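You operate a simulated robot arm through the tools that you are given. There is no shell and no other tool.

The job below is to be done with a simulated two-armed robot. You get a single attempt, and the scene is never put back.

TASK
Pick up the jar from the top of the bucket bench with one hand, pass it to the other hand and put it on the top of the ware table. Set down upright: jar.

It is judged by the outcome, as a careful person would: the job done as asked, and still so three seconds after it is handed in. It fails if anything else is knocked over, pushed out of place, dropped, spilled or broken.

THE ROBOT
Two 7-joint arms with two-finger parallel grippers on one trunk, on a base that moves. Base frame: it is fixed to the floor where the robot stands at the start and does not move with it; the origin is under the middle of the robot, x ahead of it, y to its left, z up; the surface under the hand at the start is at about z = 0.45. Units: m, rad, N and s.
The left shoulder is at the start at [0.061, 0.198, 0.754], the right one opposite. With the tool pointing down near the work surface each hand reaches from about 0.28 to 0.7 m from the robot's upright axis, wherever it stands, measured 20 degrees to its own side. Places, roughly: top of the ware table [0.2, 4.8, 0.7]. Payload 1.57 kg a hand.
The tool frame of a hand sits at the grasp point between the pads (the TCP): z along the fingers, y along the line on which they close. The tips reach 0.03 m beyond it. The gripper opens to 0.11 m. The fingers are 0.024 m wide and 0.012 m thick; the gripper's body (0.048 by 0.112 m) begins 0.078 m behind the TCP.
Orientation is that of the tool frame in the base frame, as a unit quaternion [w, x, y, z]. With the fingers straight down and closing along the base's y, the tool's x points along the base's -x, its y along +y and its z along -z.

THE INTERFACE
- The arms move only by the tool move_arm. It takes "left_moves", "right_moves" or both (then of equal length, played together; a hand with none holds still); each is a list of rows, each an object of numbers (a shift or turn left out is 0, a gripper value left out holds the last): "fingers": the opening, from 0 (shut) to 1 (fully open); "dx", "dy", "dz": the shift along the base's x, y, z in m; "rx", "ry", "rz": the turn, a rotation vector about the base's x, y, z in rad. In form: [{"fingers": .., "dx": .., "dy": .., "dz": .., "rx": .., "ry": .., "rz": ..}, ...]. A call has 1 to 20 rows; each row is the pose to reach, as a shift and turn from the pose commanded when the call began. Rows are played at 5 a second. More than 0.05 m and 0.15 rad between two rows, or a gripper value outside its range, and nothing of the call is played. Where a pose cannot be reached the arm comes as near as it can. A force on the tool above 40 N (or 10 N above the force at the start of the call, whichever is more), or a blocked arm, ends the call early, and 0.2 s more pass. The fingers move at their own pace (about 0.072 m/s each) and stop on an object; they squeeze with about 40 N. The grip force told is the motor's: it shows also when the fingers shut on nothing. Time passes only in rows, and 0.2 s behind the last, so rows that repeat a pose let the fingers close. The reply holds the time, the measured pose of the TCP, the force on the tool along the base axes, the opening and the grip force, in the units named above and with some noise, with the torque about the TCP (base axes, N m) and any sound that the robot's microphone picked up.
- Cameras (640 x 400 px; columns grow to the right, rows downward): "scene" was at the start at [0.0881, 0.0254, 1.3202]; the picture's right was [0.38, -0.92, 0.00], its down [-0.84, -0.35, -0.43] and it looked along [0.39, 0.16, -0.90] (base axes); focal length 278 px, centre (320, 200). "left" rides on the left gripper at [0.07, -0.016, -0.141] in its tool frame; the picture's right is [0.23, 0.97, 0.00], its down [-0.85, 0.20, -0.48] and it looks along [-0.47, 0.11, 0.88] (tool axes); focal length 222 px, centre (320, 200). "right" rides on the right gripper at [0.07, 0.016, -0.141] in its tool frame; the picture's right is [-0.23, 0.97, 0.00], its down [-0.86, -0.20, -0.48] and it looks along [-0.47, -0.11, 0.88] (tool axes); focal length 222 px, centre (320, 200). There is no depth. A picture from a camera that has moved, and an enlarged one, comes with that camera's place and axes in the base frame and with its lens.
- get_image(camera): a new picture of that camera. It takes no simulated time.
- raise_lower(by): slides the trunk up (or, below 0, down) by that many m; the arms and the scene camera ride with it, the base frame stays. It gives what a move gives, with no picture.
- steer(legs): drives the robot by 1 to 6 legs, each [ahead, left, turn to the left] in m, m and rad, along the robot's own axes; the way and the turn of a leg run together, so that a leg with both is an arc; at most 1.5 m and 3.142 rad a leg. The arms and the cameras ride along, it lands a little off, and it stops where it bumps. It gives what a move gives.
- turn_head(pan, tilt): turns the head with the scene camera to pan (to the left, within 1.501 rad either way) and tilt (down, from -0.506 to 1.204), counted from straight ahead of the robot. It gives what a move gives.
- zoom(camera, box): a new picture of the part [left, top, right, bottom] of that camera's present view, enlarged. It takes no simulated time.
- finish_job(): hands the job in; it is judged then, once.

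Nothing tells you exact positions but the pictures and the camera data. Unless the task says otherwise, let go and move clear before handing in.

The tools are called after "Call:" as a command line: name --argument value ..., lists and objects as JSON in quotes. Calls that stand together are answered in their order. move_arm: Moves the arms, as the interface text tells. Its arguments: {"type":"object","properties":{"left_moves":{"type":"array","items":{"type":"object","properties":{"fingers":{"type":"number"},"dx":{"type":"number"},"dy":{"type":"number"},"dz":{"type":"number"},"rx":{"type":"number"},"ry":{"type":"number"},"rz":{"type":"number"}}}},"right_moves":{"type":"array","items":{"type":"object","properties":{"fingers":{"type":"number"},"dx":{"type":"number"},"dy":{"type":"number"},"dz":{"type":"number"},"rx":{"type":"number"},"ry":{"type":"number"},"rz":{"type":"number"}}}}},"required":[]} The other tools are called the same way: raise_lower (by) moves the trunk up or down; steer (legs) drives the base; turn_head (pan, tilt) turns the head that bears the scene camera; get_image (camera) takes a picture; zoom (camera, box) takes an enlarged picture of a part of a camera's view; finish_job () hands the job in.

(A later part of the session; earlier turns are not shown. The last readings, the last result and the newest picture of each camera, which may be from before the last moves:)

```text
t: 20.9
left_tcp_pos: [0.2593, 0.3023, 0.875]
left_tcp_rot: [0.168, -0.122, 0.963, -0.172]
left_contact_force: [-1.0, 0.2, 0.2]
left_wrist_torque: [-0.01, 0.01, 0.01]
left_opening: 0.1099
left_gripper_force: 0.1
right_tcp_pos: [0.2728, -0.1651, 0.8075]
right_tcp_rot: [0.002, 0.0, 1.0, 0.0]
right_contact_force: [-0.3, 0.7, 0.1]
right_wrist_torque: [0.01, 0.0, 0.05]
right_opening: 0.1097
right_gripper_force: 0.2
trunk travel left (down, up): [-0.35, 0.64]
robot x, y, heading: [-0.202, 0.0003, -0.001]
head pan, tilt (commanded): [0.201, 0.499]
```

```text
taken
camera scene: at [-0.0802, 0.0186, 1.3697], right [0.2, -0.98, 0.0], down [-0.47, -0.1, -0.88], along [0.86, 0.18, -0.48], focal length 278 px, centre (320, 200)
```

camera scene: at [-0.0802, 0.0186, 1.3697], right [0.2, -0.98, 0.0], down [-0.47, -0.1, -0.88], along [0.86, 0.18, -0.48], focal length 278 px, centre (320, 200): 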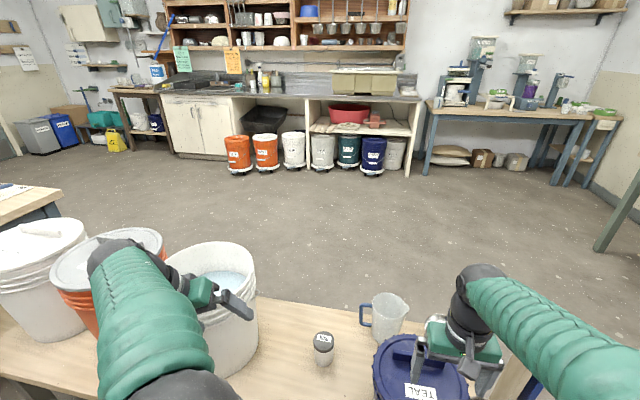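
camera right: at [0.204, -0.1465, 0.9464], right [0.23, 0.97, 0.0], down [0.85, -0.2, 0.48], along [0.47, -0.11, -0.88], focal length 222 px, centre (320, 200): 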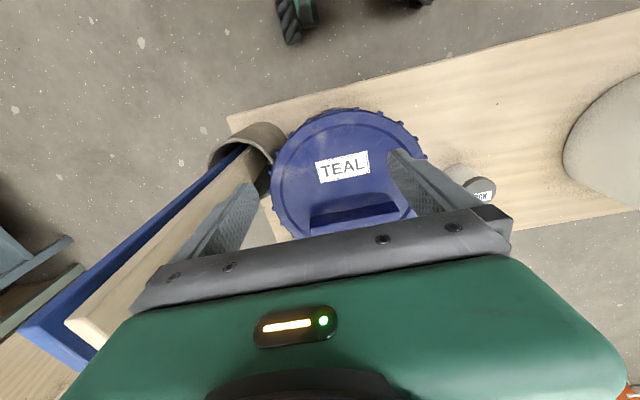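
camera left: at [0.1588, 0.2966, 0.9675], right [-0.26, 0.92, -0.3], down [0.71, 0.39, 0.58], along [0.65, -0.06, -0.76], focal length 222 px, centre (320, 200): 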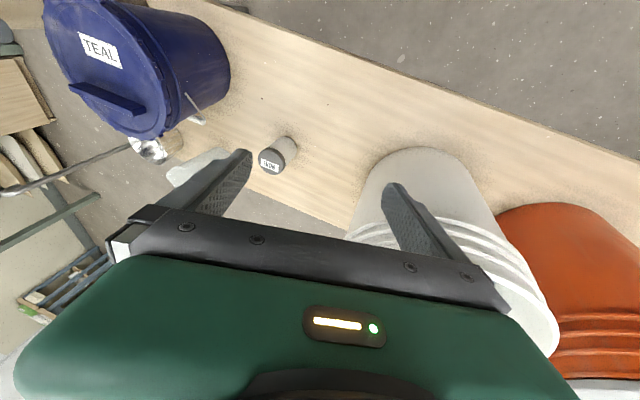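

The upper arm seems to be standing nearly upright, close to a shoulder singularity, which would explain the wild elbow swings. Forward nudges worked before, so I'll extend the left hand forward at this height to lean the arm out of it.

Call:
move_arm --left_moves '[{"dx": 0.02}, {"dx": 0.04}, {"dx": 0.06}, {"dx": 0.08}, {"dx": 0.08}]'

Call:
get_image --camera "scene"

```text
t: 22.1
left_tcp_pos: [0.3393, 0.2965, 0.8758]
left_tcp_rot: [0.166, -0.115, 0.964, -0.172]
left_contact_force: [-0.2, -0.3, 0.9]
left_wrist_torque: [0.03, -0.03, -0.03]
left_opening: 0.11
left_gripper_force: 0.1
right_tcp_pos: [0.2721, -0.165, 0.8074]
right_tcp_rot: [0.003, 0.0, 1.0, 0.0]
right_contact_force: [-0.1, 0.4, 0.8]
right_wrist_torque: [0.02, -0.02, 0.02]
right_opening: 0.1102
right_gripper_force: 0.0
trunk travel left (down, up): [-0.35, 0.64]
robot x, y, heading: [-0.2007, 0.0033, 0.005]
head pan, tilt (commanded): [0.201, 0.499]
```

```text
taken
camera scene: at [-0.0802, 0.0186, 1.3697], right [0.2, -0.98, 0.0], down [-0.47, -0.1, -0.88], along [0.86, 0.18, -0.48], focal length 278 px, centre (320, 200)
```

scene: 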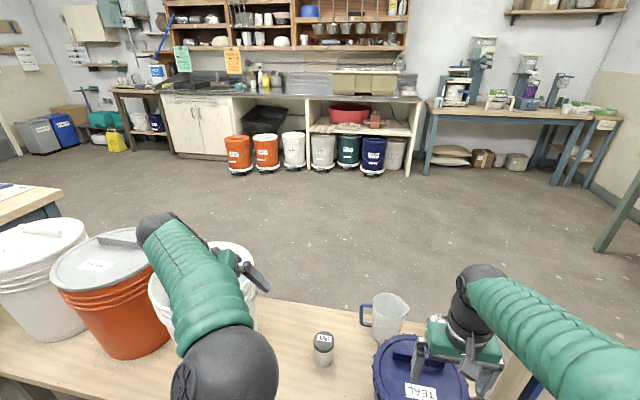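

That tracked cleanly. Now I'll move right and a little forward while keeping the height.

Call:
move_arm --left_moves '[{"dx": 0.015, "dy": -0.02}, {"dx": 0.03, "dy": -0.04}, {"dx": 0.04, "dy": -0.06}, {"dx": 0.05, "dy": -0.08}, {"dx": 0.06, "dy": -0.1}, {"dx": 0.06, "dy": -0.1}]'

Call:
get_image --camera "scene"

```text
t: 23.5
left_tcp_pos: [0.4006, 0.2033, 0.8787]
left_tcp_rot: [0.169, -0.122, 0.963, -0.173]
left_contact_force: [0.2, -1.0, -0.7]
left_wrist_torque: [0.02, -0.01, -0.01]
left_opening: 0.1099
left_gripper_force: 0.0
right_tcp_pos: [0.2733, -0.1655, 0.8079]
right_tcp_rot: [0.001, 0.0, 1.0, 0.001]
right_contact_force: [-0.5, -0.3, -0.2]
right_wrist_torque: [0.0, 0.02, -0.03]
right_opening: 0.1098
right_gripper_force: 0.0
trunk travel left (down, up): [-0.35, 0.64]
robot x, y, heading: [-0.203, -0.001, -0.003]
head pan, tilt (commanded): [0.201, 0.499]
```

```text
taken
camera scene: at [-0.0796, 0.0182, 1.3705], right [0.2, -0.98, 0.0], down [-0.47, -0.1, -0.88], along [0.86, 0.18, -0.48], focal length 278 px, centre (320, 200)
```

scene: 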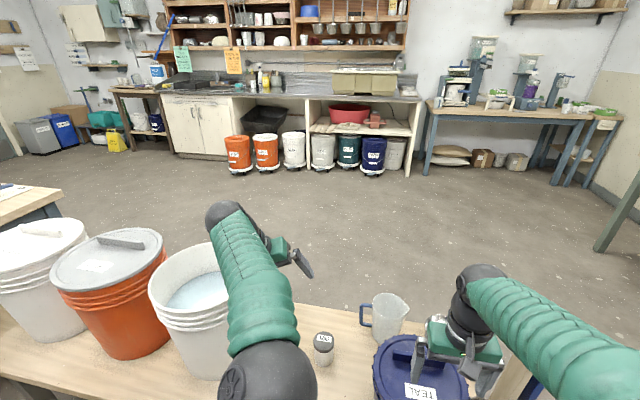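

The left hand is healthy again and the white bucket is in place. Next I'll rotate the hand to point straight down at this spot.

Call:
move_arm --left_moves '[{"rx": 0.058, "ry": 0.057, "rz": -0.041}, {"rx": 0.117, "ry": 0.114, "rz": -0.082}, {"rx": 0.175, "ry": 0.171, "rz": -0.123}, {"rx": 0.233, "ry": 0.228, "rz": -0.165}, {"rx": 0.292, "ry": 0.285, "rz": -0.206}, {"rx": 0.35, "ry": 0.342, "rz": -0.247}, {"rx": 0.35, "ry": 0.342, "rz": -0.247}]'

Call:
get_image --camera "scene"

```text
t: 25.1
left_tcp_pos: [0.4011, 0.1955, 0.8752]
left_tcp_rot: [-0.004, 0.007, 1.0, 0.001]
left_contact_force: [-0.2, -0.2, 0.3]
left_wrist_torque: [0.04, 0.01, 0.04]
left_opening: 0.11
left_gripper_force: 0.0
right_tcp_pos: [0.2725, -0.165, 0.8077]
right_tcp_rot: [0.001, 0.0, 1.0, 0.0]
right_contact_force: [-0.2, 0.2, -0.8]
right_wrist_torque: [0.0, 0.04, 0.01]
right_opening: 0.1101
right_gripper_force: 0.1
trunk travel left (down, up): [-0.35, 0.64]
robot x, y, heading: [-0.197, -0.0038, 0.003]
head pan, tilt (commanded): [0.201, 0.499]
```

```text
taken
camera scene: at [-0.0796, 0.018, 1.3696], right [0.2, -0.98, 0.0], down [-0.47, -0.1, -0.88], along [0.86, 0.18, -0.48], focal length 278 px, centre (320, 200)
```

scene: 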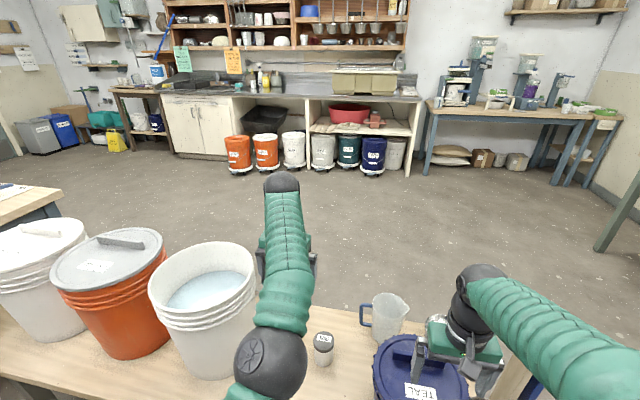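

The hand now points straight down at (0.401, 0.196, 0.875). The jar would be near full reach from here, so I'll drive forward 0.1 m and then position over it.

Call:
steer --legs '[[0.1, 0, 0]]'

Call:
turn_head --pan 0.1 --tilt 1.0

Call:
get_image --camera "left"

Call:
get_image --camera "scene"

```text
t: 26.2
left_tcp_pos: [0.5014, 0.1972, 0.8729]
left_tcp_rot: [-0.005, 0.007, 1.0, 0.0]
left_contact_force: [0.0, 0.2, -0.9]
left_wrist_torque: [0.01, 0.0, -0.03]
left_opening: 0.11
left_gripper_force: 0.1
right_tcp_pos: [0.3722, -0.1657, 0.8079]
right_tcp_rot: [0.001, -0.001, 1.0, 0.0]
right_contact_force: [0.3, -0.3, -0.3]
right_wrist_torque: [-0.02, 0.01, -0.02]
right_opening: 0.11
right_gripper_force: 0.0
trunk travel left (down, up): [-0.35, 0.64]
robot x, y, heading: [-0.1039, 0.0002, -0.006]
head pan, tilt (commanded): [0.201, 0.499]
```

```text
t: 27.1
left_tcp_pos: [0.4996, 0.1964, 0.8749]
left_tcp_rot: [-0.004, 0.007, 1.0, 0.0]
left_contact_force: [-0.7, 0.1, 0.0]
left_wrist_torque: [0.01, 0.03, -0.02]
left_opening: 0.1099
left_gripper_force: 0.0
right_tcp_pos: [0.3711, -0.1652, 0.8081]
right_tcp_rot: [0.002, 0.0, 1.0, 0.0]
right_contact_force: [0.3, -0.1, 0.2]
right_wrist_torque: [-0.02, -0.03, 0.0]
right_opening: 0.1101
right_gripper_force: 0.1
trunk travel left (down, up): [-0.35, 0.64]
robot x, y, heading: [-0.1067, -0.0045, -0.004]
head pan, tilt (commanded): [0.099, 1.0]
```

```text
taken
camera left: at [0.4292, 0.1801, 1.0172], right [-0.21, 0.98, 0.0], down [0.86, 0.19, 0.47], along [0.46, 0.1, -0.88], focal length 222 px, centre (320, 200)
```

left: 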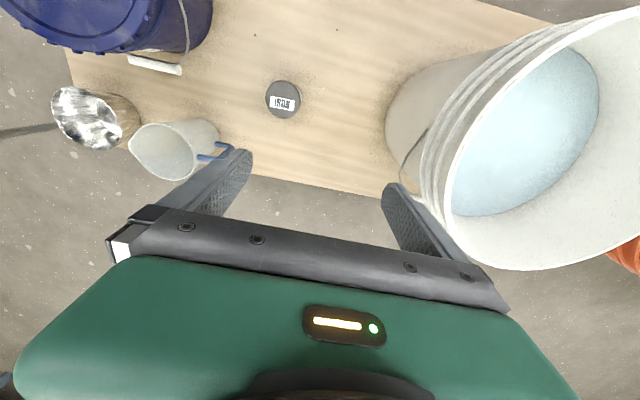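

```text
taken
camera scene: at [0.0006, 0.0069, 1.3286], right [0.1, -0.99, 0.0], down [-0.84, -0.08, -0.54], along [0.54, 0.05, -0.84], focal length 278 px, centre (320, 200)
```

scene: 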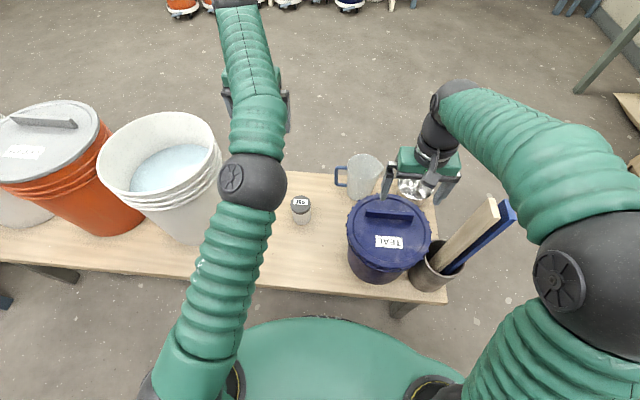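

The left arm is now in an elbow-down posture. Raising the trunk 0.3 m will keep that elbow well above and behind the bench while the hand goes down to the jar.

Call:
raise_lower --by 0.3

Call:
get_image --camera "scene"

```text
t: 30.1
left_tcp_pos: [0.5, 0.1957, 1.1757]
left_tcp_rot: [-0.004, 0.007, 1.0, 0.001]
left_contact_force: [-0.4, 0.7, -0.7]
left_wrist_torque: [0.01, -0.02, -0.01]
left_opening: 0.1099
left_gripper_force: 0.0
right_tcp_pos: [0.3723, -0.166, 1.1078]
right_tcp_rot: [0.002, -0.001, 1.0, -0.001]
right_contact_force: [0.2, -0.3, -0.5]
right_wrist_torque: [-0.02, -0.02, 0.0]
right_opening: 0.1102
right_gripper_force: 0.0
trunk travel left (down, up): [-0.65, 0.34]
robot x, y, heading: [-0.1031, -0.0019, 0.001]
head pan, tilt (commanded): [0.099, 1.0]
```

```text
taken
camera scene: at [0.0013, 0.0068, 1.6285], right [0.1, -0.99, 0.0], down [-0.84, -0.08, -0.54], along [0.54, 0.05, -0.84], focal length 278 px, centre (320, 200)
```

scene: 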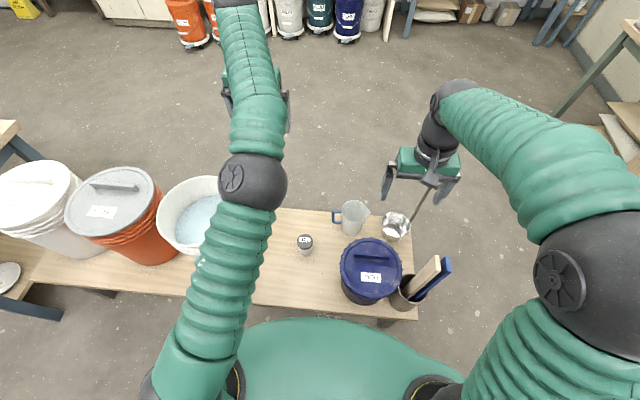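

Now I'll bring the left hand down over the jar in steady steps to about 0.2 m above it.

Call:
move_arm --left_moves '[{"fingers": 1, "dx": -0.002, "dy": -0.01, "dz": -0.03}, {"dx": -0.005, "dy": -0.02, "dz": -0.065}, {"dx": -0.008, "dy": -0.03, "dz": -0.1}, {"dx": -0.01, "dy": -0.04, "dz": -0.14}, {"dx": -0.013, "dy": -0.05, "dz": -0.18}, {"dx": -0.016, "dy": -0.06, "dz": -0.22}, {"dx": -0.02, "dy": -0.07, "dz": -0.26}, {"dx": -0.023, "dy": -0.077, "dz": -0.3}, {"dx": -0.023, "dy": -0.077, "dz": -0.34}, {"dx": -0.023, "dy": -0.077, "dz": -0.38}, {"dx": -0.023, "dy": -0.077, "dz": -0.41}]'

Call:
get_image --camera "left"

Call:
get_image --camera "scene"

```text
t: 31.4
left_tcp_pos: [0.4997, 0.23, 1.0508]
left_tcp_rot: [0.048, -0.082, 0.995, -0.037]
left_contact_force: [0.9, -0.2, -0.5]
left_wrist_torque: [0.01, -0.02, -0.01]
left_opening: 0.1099
left_gripper_force: 0.1
right_tcp_pos: [0.3704, -0.1657, 1.1086]
right_tcp_rot: [0.003, 0.0, 1.0, 0.0]
right_contact_force: [0.2, 1.0, 0.8]
right_wrist_torque: [-0.01, 0.01, 0.05]
right_opening: 0.1101
right_gripper_force: 0.1
trunk travel left (down, up): [-0.65, 0.34]
robot x, y, heading: [-0.1029, 0.0001, -0.001]
head pan, tilt (commanded): [0.099, 1.0]
stopped in row 6 (left hand): the arm was blocked; the commanded pose is now the measured one
```

```text
taken
camera left: at [0.4179, 0.2122, 1.1863], right [-0.38, 0.92, -0.1], down [0.76, 0.37, 0.53], along [0.53, 0.13, -0.84], focal length 222 px, centre (320, 200)
```

left: 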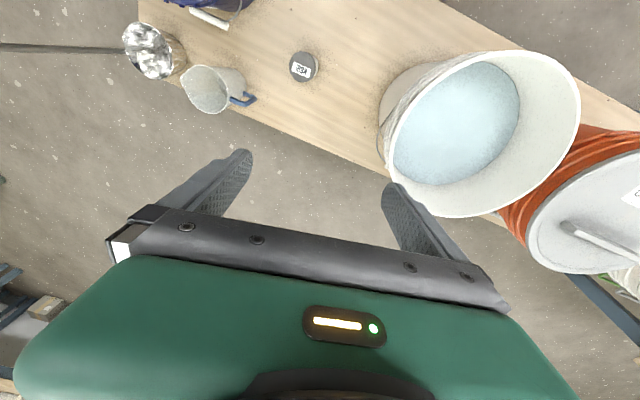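

```text
taken
camera scene: at [0.0013, 0.007, 1.6293], right [0.1, -0.99, 0.0], down [-0.84, -0.08, -0.54], along [0.54, 0.05, -0.84], focal length 278 px, centre (320, 200)
```

scene: 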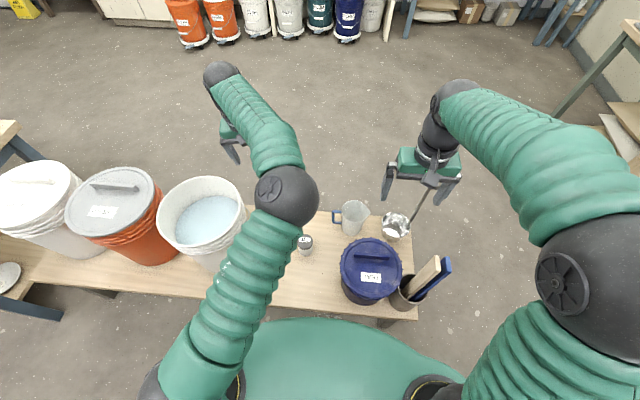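

The left arm blocked again, this time with its elbow crossing inward over the torso. It seems to be at a shoulder limit on the inner side, so I'll lift slightly and swing the whole arm outward to the left, well above the buckets, then test how it moves there.

Call:
move_arm --left_moves '[{"dz": 0.02}, {"dz": 0.04}, {"dx": -0.005, "dy": 0.047, "dz": 0.05, "rz": 0.087}, {"dx": -0.0135, "dy": 0.093, "dz": 0.05, "rz": 0.175}, {"dx": -0.026, "dy": 0.139, "dz": 0.05, "rz": 0.262}, {"dx": -0.043, "dy": 0.183, "dz": 0.05, "rz": 0.349}, {"dx": -0.063, "dy": 0.2255, "dz": 0.05, "rz": 0.436}, {"dx": -0.0875, "dy": 0.266, "dz": 0.05, "rz": 0.524}, {"dx": -0.115, "dy": 0.304, "dz": 0.05, "rz": 0.611}, {"dx": -0.115, "dy": 0.304, "dz": 0.05, "rz": 0.611}]'

Call:
turn_head --pan 0.3 --tilt 0.9

Call:
get_image --camera "scene"

```text
t: 33.6
left_tcp_pos: [0.3836, 0.5282, 1.0926]
left_tcp_rot: [0.049, -0.37, 0.927, -0.018]
left_contact_force: [0.2, -0.8, 0.1]
left_wrist_torque: [0.0, 0.0, -0.01]
left_opening: 0.1099
left_gripper_force: 0.0
right_tcp_pos: [0.3708, -0.165, 1.1071]
right_tcp_rot: [0.003, 0.0, 1.0, -0.001]
right_contact_force: [-0.1, 1.0, 0.3]
right_wrist_torque: [-0.01, 0.01, -0.02]
right_opening: 0.11
right_gripper_force: 0.1
trunk travel left (down, up): [-0.65, 0.34]
robot x, y, heading: [-0.1006, -0.0033, -0.002]
head pan, tilt (commanded): [0.099, 1.0]
```

```text
t: 34.3
left_tcp_pos: [0.3838, 0.5287, 1.0917]
left_tcp_rot: [0.049, -0.37, 0.927, -0.019]
left_contact_force: [-0.5, 0.3, -0.5]
left_wrist_torque: [0.02, 0.01, 0.03]
left_opening: 0.11
left_gripper_force: 0.1
right_tcp_pos: [0.3701, -0.1636, 1.1085]
right_tcp_rot: [0.003, 0.0, 1.0, -0.001]
right_contact_force: [0.1, 0.8, 0.1]
right_wrist_torque: [-0.01, 0.03, 0.0]
right_opening: 0.1101
right_gripper_force: 0.1
trunk travel left (down, up): [-0.65, 0.34]
robot x, y, heading: [-0.1025, -0.0009, 0.0]
head pan, tilt (commanded): [0.3, 0.901]
```

```text
taken
camera scene: at [0.0038, 0.0245, 1.6357], right [0.3, -0.96, 0.0], down [-0.75, -0.23, -0.62], along [0.59, 0.18, -0.79], focal length 278 px, centre (320, 200)
```

scene: 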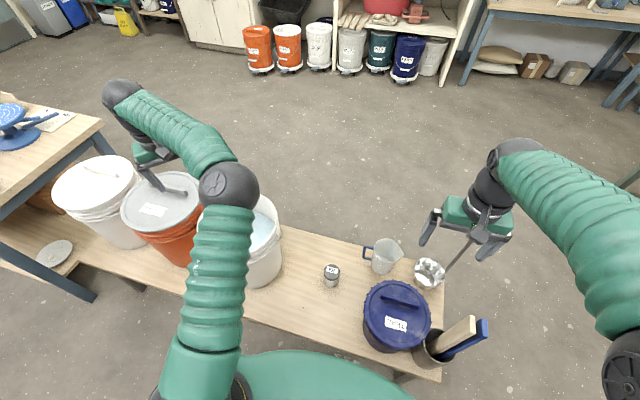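

That tracked perfectly, with the arm now reaching front-left. I'll test a short descent here (still above the buckets) to see whether the elbow follows.

Call:
move_arm --left_moves '[{"dz": -0.025}, {"dz": -0.05}, {"dz": -0.075}, {"dz": -0.1}, {"dz": -0.1}]'

Call:
get_image --camera "scene"

```text
t: 35.5
left_tcp_pos: [0.3835, 0.5278, 0.9915]
left_tcp_rot: [0.049, -0.37, 0.927, -0.019]
left_contact_force: [0.4, -0.9, -0.4]
left_wrist_torque: [0.01, 0.01, -0.01]
left_opening: 0.1101
left_gripper_force: 0.1
right_tcp_pos: [0.3699, -0.1644, 1.1088]
right_tcp_rot: [0.003, 0.0, 1.0, 0.0]
right_contact_force: [0.1, 0.1, 0.0]
right_wrist_torque: [0.02, -0.01, 0.0]
right_opening: 0.1099
right_gripper_force: 0.1
trunk travel left (down, up): [-0.65, 0.34]
robot x, y, heading: [-0.1008, -0.0036, -0.002]
head pan, tilt (commanded): [0.3, 0.901]
```

```text
taken
camera scene: at [0.0035, 0.0243, 1.6358], right [0.3, -0.96, 0.0], down [-0.75, -0.23, -0.62], along [0.59, 0.18, -0.79], focal length 278 px, centre (320, 200)
```

scene: 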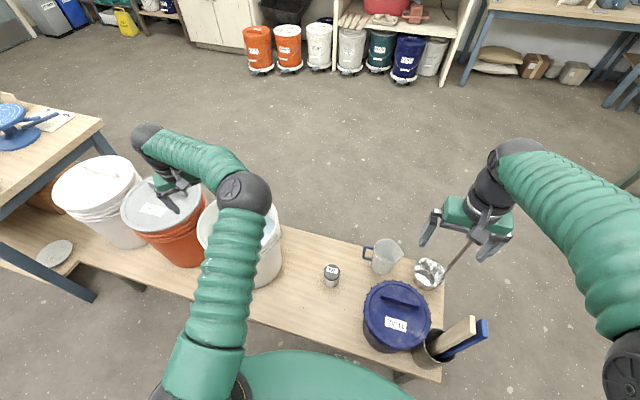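

The descent works well out to the front-left. So I'll turn the robot 45° to the right, which puts the jar in that comfortable front-left zone of the left arm, backing off slightly first.

Call:
steer --legs '[[-0.08, 0, 0], [0, 0, -0.785]]'

Call:
turn_head --pan 0.8 --tilt 0.9

Call:
get_image --camera "scene"

Call:
get_image --camera "left"

```text
t: 38.6
left_tcp_pos: [0.5361, 0.0285, 0.992]
left_tcp_rot: [0.036, 0.015, 0.999, -0.037]
left_contact_force: [-0.1, 0.5, 0.0]
left_wrist_torque: [0.03, 0.01, -0.01]
left_opening: 0.1099
left_gripper_force: 0.0
right_tcp_pos: [0.0354, -0.4504, 1.1097]
right_tcp_rot: [0.003, 0.385, 0.923, -0.002]
right_contact_force: [-0.3, -0.9, -0.1]
right_wrist_torque: [0.01, 0.0, -0.01]
right_opening: 0.1099
right_gripper_force: 0.0
trunk travel left (down, up): [-0.65, 0.34]
robot x, y, heading: [-0.1837, -0.0006, -0.786]
head pan, tilt (commanded): [0.3, 0.901]
```

```text
t: 39.6
left_tcp_pos: [0.5337, 0.0279, 0.9938]
left_tcp_rot: [0.038, 0.014, 0.999, -0.037]
left_contact_force: [0.3, -0.2, 0.3]
left_wrist_torque: [0.0, -0.03, 0.0]
left_opening: 0.11
left_gripper_force: 0.1
right_tcp_pos: [0.0329, -0.4499, 1.11]
right_tcp_rot: [0.003, 0.384, 0.923, -0.002]
right_contact_force: [-0.1, 0.1, 0.6]
right_wrist_torque: [0.02, 0.04, 0.01]
right_opening: 0.1099
right_gripper_force: 0.1
trunk travel left (down, up): [-0.65, 0.34]
robot x, y, heading: [-0.1816, 0.003, -0.789]
head pan, tilt (commanded): [0.799, 0.901]
```

```text
taken
camera scene: at [-0.0824, -0.0219, 1.6358], right [0.01, -1.0, 0.0], down [-0.79, -0.01, -0.62], along [0.62, 0.01, -0.79], focal length 278 px, centre (320, 200)
```

scene: 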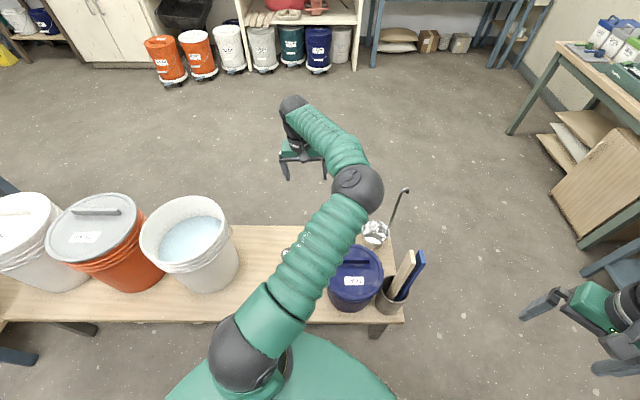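

```text
taken
camera left: at [0.4521, 0.0246, 1.1294], right [-0.2, 0.98, -0.09], down [0.82, 0.21, 0.53], along [0.53, 0.03, -0.85], focal length 222 px, centre (320, 200)
```

left: 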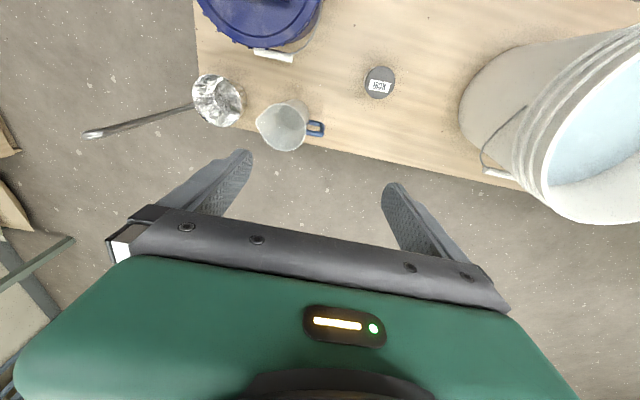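

The jar is now in the left hand's good zone, with the hand at (0.535, 0.028, 0.993) pointing down. I'll move over the jar at (0.477, 0.118) and start descending.

Call:
move_arm --left_moves '[{"fingers": 1, "dx": -0.01, "dy": 0.02, "dz": -0.01, "rx": 0.012, "ry": 0.012, "rz": 0.005}, {"dx": -0.025, "dy": 0.045, "dz": -0.02, "rx": 0.025, "ry": 0.025, "rz": 0.01}, {"dx": -0.04, "dy": 0.07, "dz": -0.03, "rx": 0.05, "ry": 0.05, "rz": 0.02}, {"dx": -0.058, "dy": 0.09, "dz": -0.05, "rx": 0.074, "ry": 0.074, "rz": 0.029}, {"dx": -0.058, "dy": 0.09, "dz": -0.08, "rx": 0.074, "ry": 0.074, "rz": 0.029}, {"dx": -0.058, "dy": 0.09, "dz": -0.11, "rx": 0.074, "ry": 0.074, "rz": 0.029}, {"dx": -0.058, "dy": 0.09, "dz": -0.14, "rx": 0.074, "ry": 0.074, "rz": 0.029}, {"dx": -0.058, "dy": 0.09, "dz": -0.17, "rx": 0.074, "ry": 0.074, "rz": 0.029}, {"dx": -0.058, "dy": 0.09, "dz": -0.2, "rx": 0.074, "ry": 0.074, "rz": 0.029}]'

Call:
get_image --camera "scene"

Call:
get_image --camera "left"

```text
t: 41.6
left_tcp_pos: [0.4759, 0.119, 0.792]
left_tcp_rot: [0.0, 0.001, 1.0, 0.0]
left_contact_force: [0.7, 0.3, 0.4]
left_wrist_torque: [-0.01, 0.01, -0.02]
left_opening: 0.1101
left_gripper_force: 0.0
right_tcp_pos: [0.0341, -0.4489, 1.1095]
right_tcp_rot: [0.003, 0.384, 0.923, -0.002]
right_contact_force: [0.2, -0.2, 1.0]
right_wrist_torque: [0.0, 0.0, 0.05]
right_opening: 0.1099
right_gripper_force: 0.1
trunk travel left (down, up): [-0.65, 0.34]
robot x, y, heading: [-0.186, -0.0017, -0.788]
head pan, tilt (commanded): [0.799, 0.901]
```

```text
taken
camera scene: at [-0.0813, -0.0212, 1.6357], right [0.01, -1.0, 0.0], down [-0.79, -0.01, -0.62], along [0.62, 0.01, -0.79], focal length 278 px, centre (320, 200)
```

scene: 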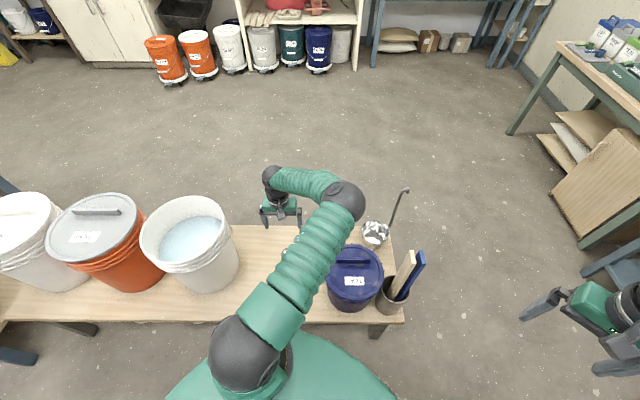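

```text
taken
camera left: at [0.405, 0.102, 0.9335], right [-0.23, 0.97, 0.0], down [0.85, 0.2, 0.48], along [0.47, 0.11, -0.88], focal length 222 px, centre (320, 200)
```

left: 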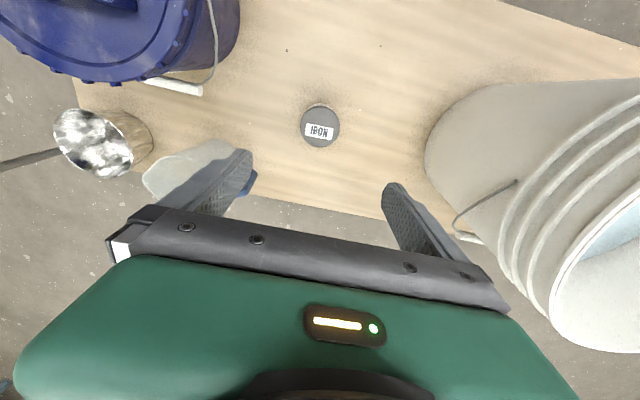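

The hand is centred over the jar; the left camera puts the lid at (0.475, 0.118). I'll go down to z 0.60, with the fingertips just above the lid, and check.

Call:
move_arm --left_moves '[{"dz": -0.03}, {"dz": -0.06}, {"dz": -0.09}, {"dz": -0.12}, {"dz": -0.15}, {"dz": -0.175}, {"dz": -0.192}]'

Call:
get_image --camera "left"

Call:
get_image --camera "scene"

```text
t: 43.2
left_tcp_pos: [0.4765, 0.1188, 0.6007]
left_tcp_rot: [0.001, 0.0, 1.0, 0.0]
left_contact_force: [0.1, -0.8, 0.5]
left_wrist_torque: [0.0, -0.01, -0.02]
left_opening: 0.1097
left_gripper_force: 0.1
right_tcp_pos: [0.0335, -0.4485, 1.1083]
right_tcp_rot: [0.003, 0.385, 0.923, -0.002]
right_contact_force: [1.0, 0.0, -0.1]
right_wrist_torque: [0.01, 0.0, 0.0]
right_opening: 0.11
right_gripper_force: 0.1
trunk travel left (down, up): [-0.65, 0.34]
robot x, y, heading: [-0.1831, 0.0042, -0.784]
head pan, tilt (commanded): [0.799, 0.901]
```

```text
taken
camera left: at [0.4049, 0.1017, 0.7422], right [-0.23, 0.97, 0.0], down [0.85, 0.2, 0.48], along [0.47, 0.11, -0.88], focal length 222 px, centre (320, 200)
```

left: 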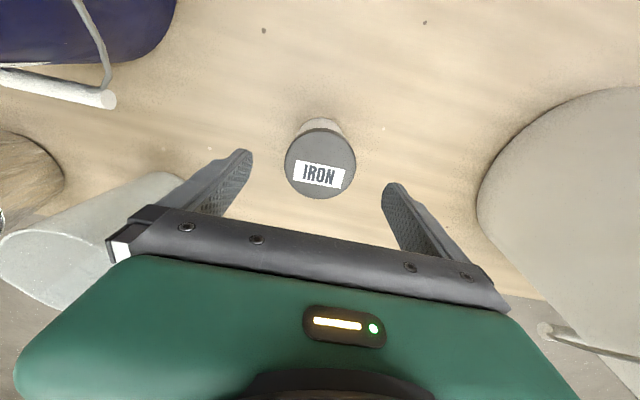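

```text
taken
camera scene: at [-0.0818, -0.021, 1.6358], right [0.01, -1.0, 0.0], down [-0.79, -0.01, -0.62], along [0.62, 0.01, -0.79], focal length 278 px, centre (320, 200)
```

scene: 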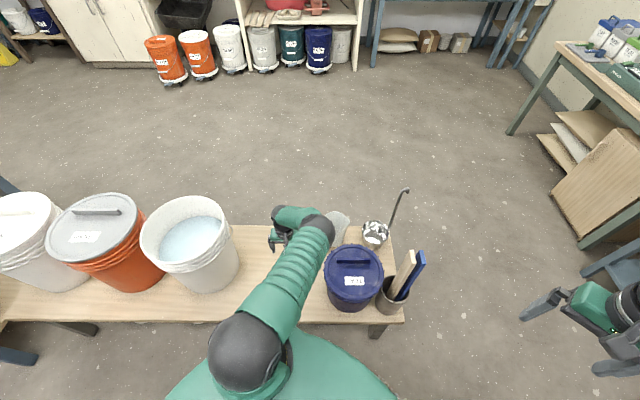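

The jar is centred between the fingers. I'll descend the last 6 cm so the pads sit at lid height.

Call:
move_arm --left_moves '[{"dx": -0.001, "dy": -0.0005, "dz": -0.018}, {"dx": -0.001, "dy": -0.0005, "dz": -0.036}, {"dx": -0.001, "dy": -0.0005, "dz": -0.05}, {"dx": -0.001, "dy": -0.0005, "dz": -0.06}]'

Call:
get_image --camera "left"

```text
t: 44.2
left_tcp_pos: [0.4746, 0.1189, 0.5413]
left_tcp_rot: [0.001, 0.0, 1.0, 0.001]
left_contact_force: [-1.2, -0.1, 0.4]
left_wrist_torque: [0.0, -0.02, 0.0]
left_opening: 0.11
left_gripper_force: 0.1
right_tcp_pos: [0.0339, -0.4499, 1.1084]
right_tcp_rot: [0.003, 0.384, 0.923, -0.003]
right_contact_force: [0.7, 0.4, 0.1]
right_wrist_torque: [0.0, -0.03, -0.01]
right_opening: 0.1101
right_gripper_force: 0.2
trunk travel left (down, up): [-0.65, 0.34]
robot x, y, heading: [-0.1825, -0.0034, -0.787]
head pan, tilt (commanded): [0.799, 0.901]
```

```text
taken
camera left: at [0.4031, 0.1015, 0.6819], right [-0.23, 0.97, 0.0], down [0.85, 0.2, 0.48], along [0.47, 0.11, -0.88], focal length 222 px, centre (320, 200)
```

left: 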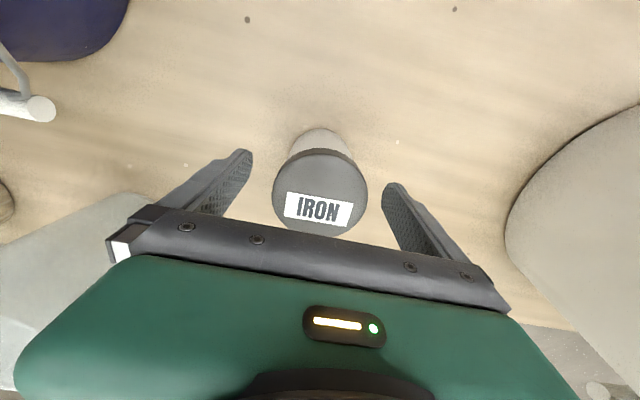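

The lid centre lines up exactly with the grasp point. Closing the left gripper on it now.

Call:
move_arm --left_moves '[{"fingers": 0}, {"fingers": 0}, {"fingers": 0}, {"fingers": 0}]'

Call:
get_image --camera "left"

```text
t: 45.2
left_tcp_pos: [0.474, 0.1178, 0.5407]
left_tcp_rot: [0.001, 0.0, 1.0, 0.001]
left_contact_force: [-0.6, 1.4, 0.2]
left_wrist_torque: [0.03, -0.04, 0.0]
left_opening: 0.0676
left_gripper_force: 40.0
right_tcp_pos: [0.0335, -0.45, 1.1084]
right_tcp_rot: [0.004, 0.384, 0.923, -0.002]
right_contact_force: [0.4, -0.1, -0.5]
right_wrist_torque: [0.01, 0.02, 0.02]
right_opening: 0.1098
right_gripper_force: 0.0
trunk travel left (down, up): [-0.65, 0.34]
robot x, y, heading: [-0.1843, -0.0009, -0.793]
head pan, tilt (commanded): [0.799, 0.901]
```

```text
taken
camera left: at [0.403, 0.1017, 0.6821], right [-0.23, 0.97, 0.0], down [0.85, 0.2, 0.48], along [0.47, 0.11, -0.88], focal length 222 px, centre (320, 200)
```

left: 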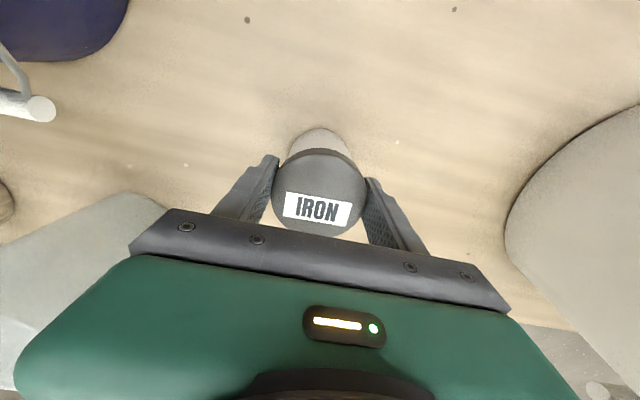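

The grip is firm: opening 0.068 m at 40 N. I'll lift gently and check that the whole jar comes up with its lid.

Call:
move_arm --left_moves '[{"dz": 0.01}, {"dz": 0.02}, {"dz": 0.04}, {"dz": 0.06}]'

Call:
get_image --camera "left"

Call:
zoom --camera "scene" --box '[220, 170, 400, 300]'

```text
t: 46.2
left_tcp_pos: [0.4743, 0.1182, 0.6003]
left_tcp_rot: [0.001, 0.0, 1.0, 0.001]
left_contact_force: [0.4, 0.3, -3.5]
left_wrist_torque: [0.02, -0.01, -0.02]
left_opening: 0.0675
left_gripper_force: 40.2
right_tcp_pos: [0.0346, -0.45, 1.108]
right_tcp_rot: [0.003, 0.385, 0.923, -0.003]
right_contact_force: [0.0, -0.8, 0.0]
right_wrist_torque: [0.03, 0.0, 0.01]
right_opening: 0.11
right_gripper_force: 0.1
trunk travel left (down, up): [-0.65, 0.34]
robot x, y, heading: [-0.1805, -0.0029, -0.786]
head pan, tilt (commanded): [0.799, 0.901]
```

```text
taken
camera left: at [0.4029, 0.1018, 0.7416], right [-0.23, 0.97, 0.0], down [0.85, 0.2, 0.48], along [0.47, 0.11, -0.88], focal length 222 px, centre (320, 200)
```

left: 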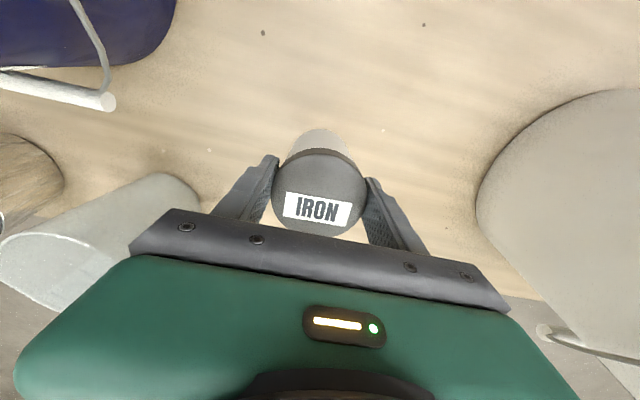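

```text
3.08 times, centred on (310, 235) of scene
camera zoom: at [-0.0819, -0.0214, 1.6357], right [0.01, -1.0, 0.0], down [-0.79, -0.01, -0.62], along [0.62, 0.01, -0.79], focal length 857 px, centre (351, 92)
```

zoom: 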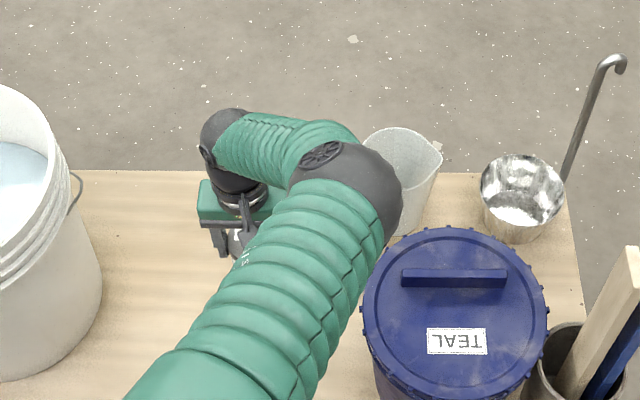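

The whole jar came up, weighing about 0.35 kg. I'll lift it straight up, well clear of everything.

Call:
move_arm --left_moves '[{"dz": 0.03}, {"dz": 0.065}, {"dz": 0.1}, {"dz": 0.14}, {"dz": 0.18}, {"dz": 0.22}, {"dz": 0.26}, {"dz": 0.3}, {"dz": 0.34}, {"dz": 0.37}, {"dz": 0.39}]'

Call:
get_image --camera "scene"

```text
t: 48.6
left_tcp_pos: [0.4744, 0.1195, 0.991]
left_tcp_rot: [0.001, -0.001, 1.0, 0.001]
left_contact_force: [0.7, 0.2, -3.6]
left_wrist_torque: [-0.01, 0.03, -0.01]
left_opening: 0.0674
left_gripper_force: 40.4
right_tcp_pos: [0.0333, -0.4497, 1.1093]
right_tcp_rot: [0.003, 0.385, 0.923, -0.002]
right_contact_force: [-0.4, 0.4, -0.5]
right_wrist_torque: [0.02, 0.02, -0.01]
right_opening: 0.1099
right_gripper_force: 0.0
trunk travel left (down, up): [-0.65, 0.34]
robot x, y, heading: [-0.1822, 0.0013, -0.79]
head pan, tilt (commanded): [0.799, 0.901]
```

```text
taken
camera scene: at [-0.082, -0.0213, 1.6357], right [0.01, -1.0, 0.0], down [-0.79, -0.01, -0.62], along [0.62, 0.01, -0.79], focal length 278 px, centre (320, 200)
```

scene: 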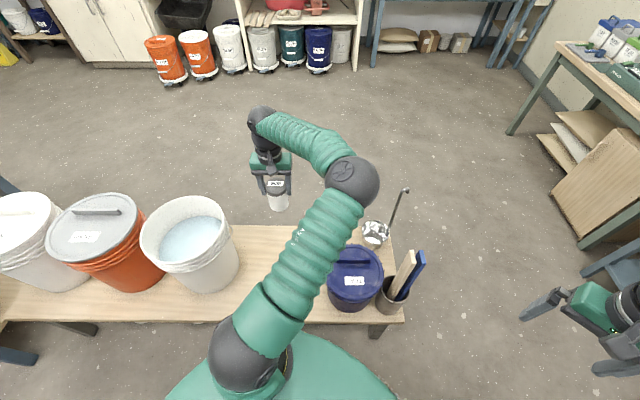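

The jar is held securely. I'll take it away from the clutter into the open aisle, backing out diagonally and turning to face the far wall, to do the handover there.

Call:
steer --legs '[[-0.437, -0.155, 0], [0, 0, 1.18], [0, 0, 1.18]]'

Call:
turn_head --pan 0.5 --tilt 0.8

Call:
get_image --camera "scene"

Call:
get_image --camera "left"

```text
t: 57.3
left_tcp_pos: [-1.1552, 0.5694, 0.9903]
left_tcp_rot: [0.0, 0.928, -0.374, -0.001]
left_contact_force: [0.4, 0.8, -3.9]
left_wrist_torque: [-0.04, 0.0, 0.02]
left_opening: 0.0675
left_gripper_force: 39.5
right_tcp_pos: [-0.443, 0.6745, 1.1099]
right_tcp_rot: [-0.003, 0.713, -0.701, -0.002]
right_contact_force: [-0.7, -0.3, 0.0]
right_wrist_torque: [0.01, -0.02, -0.01]
right_opening: 0.1101
right_gripper_force: 0.1
trunk travel left (down, up): [-0.65, 0.34]
robot x, y, heading: [-0.5947, 0.2004, 1.587]
head pan, tilt (commanded): [0.799, 0.901]
```

```text
t: 58.1
left_tcp_pos: [-1.1541, 0.5681, 0.9921]
left_tcp_rot: [-0.001, 0.928, -0.373, -0.002]
left_contact_force: [-0.1, -0.5, -3.4]
left_wrist_torque: [0.01, 0.01, -0.02]
left_opening: 0.0676
left_gripper_force: 40.0
right_tcp_pos: [-0.4419, 0.6718, 1.1101]
right_tcp_rot: [-0.004, 0.713, -0.701, -0.003]
right_contact_force: [-0.6, -0.2, -0.3]
right_wrist_torque: [0.01, 0.02, 0.0]
right_opening: 0.1102
right_gripper_force: 0.0
trunk travel left (down, up): [-0.65, 0.34]
robot x, y, heading: [-0.598, 0.201, 1.589]
head pan, tilt (commanded): [0.499, 0.799]
```

```text
taken
camera scene: at [-0.6415, 0.306, 1.6436], right [0.87, 0.49, 0.0], down [0.36, -0.63, -0.69], along [-0.34, 0.6, -0.72], focal length 278 px, centre (320, 200)
```

scene: 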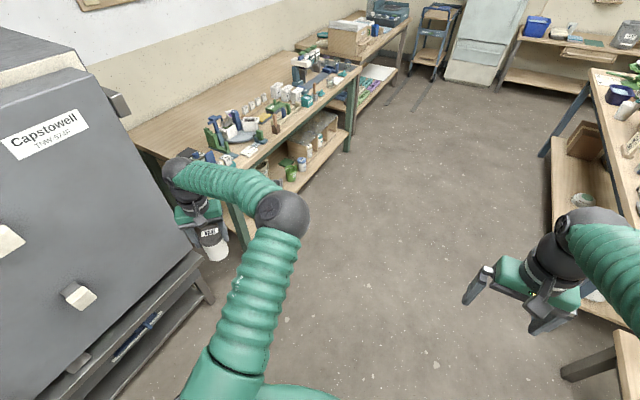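

```text
taken
camera left: at [-1.094, 0.5313, 1.1316], right [-0.51, -0.86, 0.0], down [-0.75, 0.45, 0.48], along [-0.41, 0.25, -0.88], focal length 222 px, centre (320, 200)
```

left: 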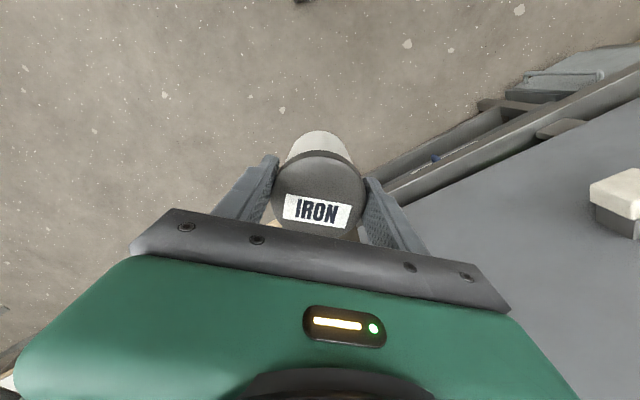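

I can see a grey kiln close on the left, so I'll swing the left hand, with the jar upright, round to the front and a little up, away from it, following the arc that tracked well before.

Call:
move_arm --left_moves '[{"dx": 0.018, "dy": 0.0297, "dz": 0.018, "rz": -0.066}, {"dx": 0.0379, "dy": 0.0581, "dz": 0.036, "rz": -0.131}, {"dx": 0.0602, "dy": 0.0852, "dz": 0.053, "rz": -0.197}, {"dx": 0.0846, "dy": 0.111, "dz": 0.071, "rz": -0.263}, {"dx": 0.1113, "dy": 0.1353, "dz": 0.089, "rz": -0.329}, {"dx": 0.14, "dy": 0.1579, "dz": 0.107, "rz": -0.394}, {"dx": 0.1707, "dy": 0.1786, "dz": 0.125, "rz": -0.46}, {"dx": 0.2033, "dy": 0.1973, "dz": 0.142, "rz": -0.526}, {"dx": 0.2375, "dy": 0.2137, "dz": 0.16, "rz": -0.591}, {"dx": 0.2733, "dy": 0.228, "dz": 0.178, "rz": -0.657}]'

Call:
turn_head --pan 0.2 --tilt 0.8

Call:
get_image --camera "scene"

```text
t: 60.3
left_tcp_pos: [-0.8782, 0.7973, 1.1681]
left_tcp_rot: [-0.001, 0.757, -0.653, -0.001]
left_contact_force: [0.1, 0.0, -3.5]
left_wrist_torque: [-0.03, 0.02, 0.01]
left_opening: 0.0674
left_gripper_force: 39.6
right_tcp_pos: [-0.4401, 0.6731, 1.1088]
right_tcp_rot: [-0.003, 0.713, -0.701, -0.003]
right_contact_force: [0.2, -0.2, -0.6]
right_wrist_torque: [-0.01, 0.01, 0.01]
right_opening: 0.11
right_gripper_force: 0.0
trunk travel left (down, up): [-0.65, 0.34]
robot x, y, heading: [-0.5984, 0.1965, 1.59]
head pan, tilt (commanded): [0.499, 0.799]
```

```text
t: 61.1
left_tcp_pos: [-0.8795, 0.7978, 1.1685]
left_tcp_rot: [-0.001, 0.758, -0.653, -0.001]
left_contact_force: [0.2, -0.1, -3.7]
left_wrist_torque: [0.02, -0.03, -0.01]
left_opening: 0.0671
left_gripper_force: 40.0
right_tcp_pos: [-0.4414, 0.6718, 1.1094]
right_tcp_rot: [-0.002, 0.713, -0.701, -0.003]
right_contact_force: [1.0, -0.1, 0.5]
right_wrist_torque: [-0.01, 0.01, 0.0]
right_opening: 0.1101
right_gripper_force: 0.1
trunk travel left (down, up): [-0.65, 0.34]
robot x, y, heading: [-0.5974, 0.1998, 1.589]
head pan, tilt (commanded): [0.201, 0.799]
```

```text
taken
camera scene: at [-0.617, 0.3158, 1.6436], right [0.98, 0.22, 0.0], down [0.16, -0.7, -0.69], along [-0.15, 0.68, -0.72], focal length 278 px, centre (320, 200)
```

scene: 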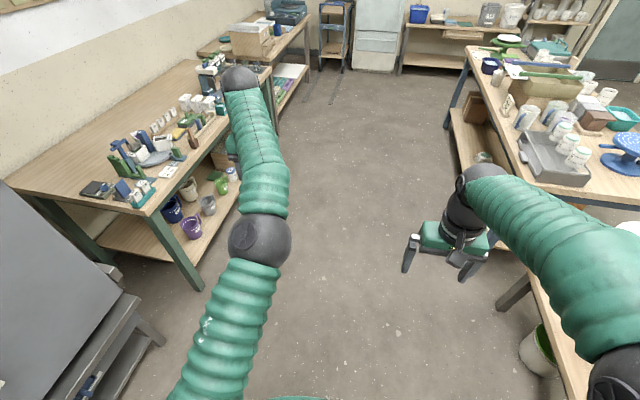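

The left hand is now out front, but its elbow sits close behind the jar. I'll extend a bit further up and forward so the arm straightens and opens room around the jar for the right hand.

Call:
move_arm --left_moves '[{"dx": 0.005, "dy": 0.005, "dz": 0.025}, {"dx": 0.01, "dy": 0.01, "dz": 0.05}, {"dx": 0.015, "dy": 0.015, "dz": 0.075}, {"dx": 0.015, "dy": 0.02, "dz": 0.1}, {"dx": 0.015, "dy": 0.02, "dz": 0.1}]'

Call:
get_image --camera "scene"

Call:
get_image --camera "left"

```text
t: 62.3
left_tcp_pos: [-0.8715, 0.79, 1.2347]
left_tcp_rot: [0.0, 0.758, -0.652, 0.0]
left_contact_force: [-0.6, 0.2, -3.4]
left_wrist_torque: [-0.04, -0.03, -0.04]
left_opening: 0.0673
left_gripper_force: 39.8
left hand out of reach, approached as far as the arm can: row 2, 3, 4, 5
right_tcp_pos: [-0.4416, 0.6721, 1.1082]
right_tcp_rot: [-0.003, 0.713, -0.701, -0.002]
right_contact_force: [0.2, 0.4, 0.2]
right_wrist_torque: [0.01, -0.01, -0.02]
right_opening: 0.1101
right_gripper_force: 0.1
trunk travel left (down, up): [-0.65, 0.34]
robot x, y, heading: [-0.6005, 0.2007, 1.588]
head pan, tilt (commanded): [0.201, 0.799]
```

```text
taken
camera scene: at [-0.6175, 0.3175, 1.6434], right [0.98, 0.22, 0.0], down [0.16, -0.7, -0.69], along [-0.15, 0.68, -0.72], focal length 278 px, centre (320, 200)
```

scene: 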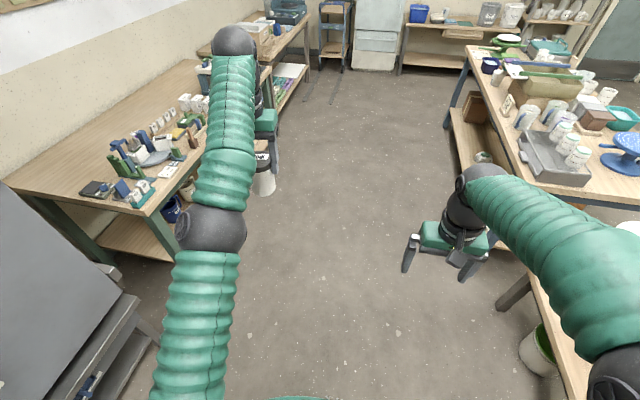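

```text
taken
camera left: at [-0.8465, 0.7228, 1.3759], right [-0.93, -0.37, 0.0], down [-0.32, 0.82, 0.48], along [-0.18, 0.45, -0.88], focal length 222 px, centre (320, 200)
```

left: 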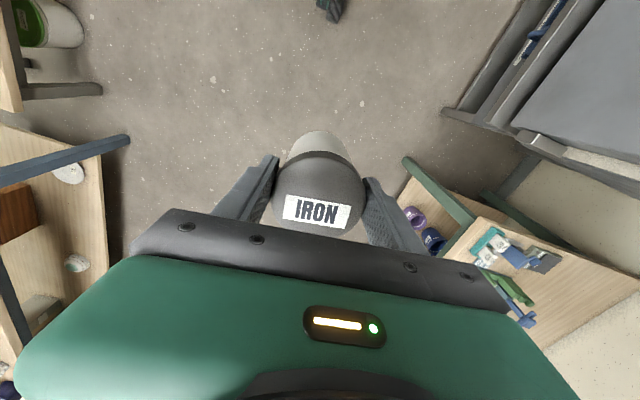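

That worked nicely: at full stretch the left elbow swung to the outside, and the jar is now open to the right. I'll draw the hand back slightly and yaw it so its fingers line up with the right hand's diagonal approach.

Call:
move_arm --left_moves '[{"dx": 0.008, "dy": -0.015, "dz": -0.017, "rz": 0.11}, {"dx": 0.016, "dy": -0.03, "dz": -0.034, "rz": 0.22}, {"dx": 0.024, "dy": -0.045, "dz": -0.051, "rz": 0.33}, {"dx": 0.032, "dy": -0.06, "dz": -0.068, "rz": 0.44}, {"dx": 0.041, "dy": -0.075, "dz": -0.085, "rz": 0.55}, {"dx": 0.041, "dy": -0.075, "dz": -0.085, "rz": 0.655}, {"dx": 0.041, "dy": -0.075, "dz": -0.085, "rz": 0.655}]'

Call:
turn_head --pan 0.1 --tilt 0.85

Call:
get_image --camera "scene"

```text
t: 63.6
left_tcp_pos: [-0.9024, 0.6944, 1.2025]
left_tcp_rot: [-0.088, 0.935, -0.342, 0.024]
left_contact_force: [-0.2, -0.9, -4.5]
left_wrist_torque: [-0.01, -0.03, 0.0]
left_opening: 0.0676
left_gripper_force: 40.3
left hand out of reach, approached as far as the arm can: row 6
right_tcp_pos: [-0.4435, 0.6687, 1.1079]
right_tcp_rot: [-0.005, 0.713, -0.701, -0.004]
right_contact_force: [-0.7, 0.1, 0.0]
right_wrist_torque: [0.01, 0.0, 0.0]
right_opening: 0.11
right_gripper_force: 0.2
trunk travel left (down, up): [-0.65, 0.34]
robot x, y, heading: [-0.5993, 0.2019, 1.59]
head pan, tilt (commanded): [0.201, 0.799]
stopped in row 6 (left hand): the arm was blocked; the commanded pose is now the measured one
```

```text
t: 64.2
left_tcp_pos: [-0.9012, 0.6956, 1.2031]
left_tcp_rot: [-0.085, 0.936, -0.341, 0.021]
left_contact_force: [0.1, 0.6, -4.0]
left_wrist_torque: [-0.03, 0.0, 0.01]
left_opening: 0.0671
left_gripper_force: 39.8
right_tcp_pos: [-0.4415, 0.6704, 1.1092]
right_tcp_rot: [-0.004, 0.713, -0.701, -0.004]
right_contact_force: [0.1, 0.2, 0.2]
right_wrist_torque: [0.02, 0.0, 0.02]
right_opening: 0.1101
right_gripper_force: 0.0
trunk travel left (down, up): [-0.65, 0.34]
robot x, y, heading: [-0.5991, 0.2015, 1.587]
head pan, tilt (commanded): [0.099, 0.85]
```

```text
taken
camera scene: at [-0.6097, 0.3133, 1.6384], right [0.99, 0.12, 0.0], down [0.09, -0.75, -0.66], along [-0.08, 0.65, -0.75], focal length 278 px, centre (320, 200)
```

scene: 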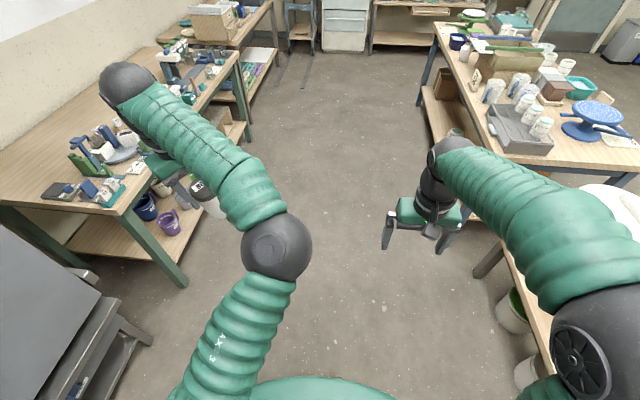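

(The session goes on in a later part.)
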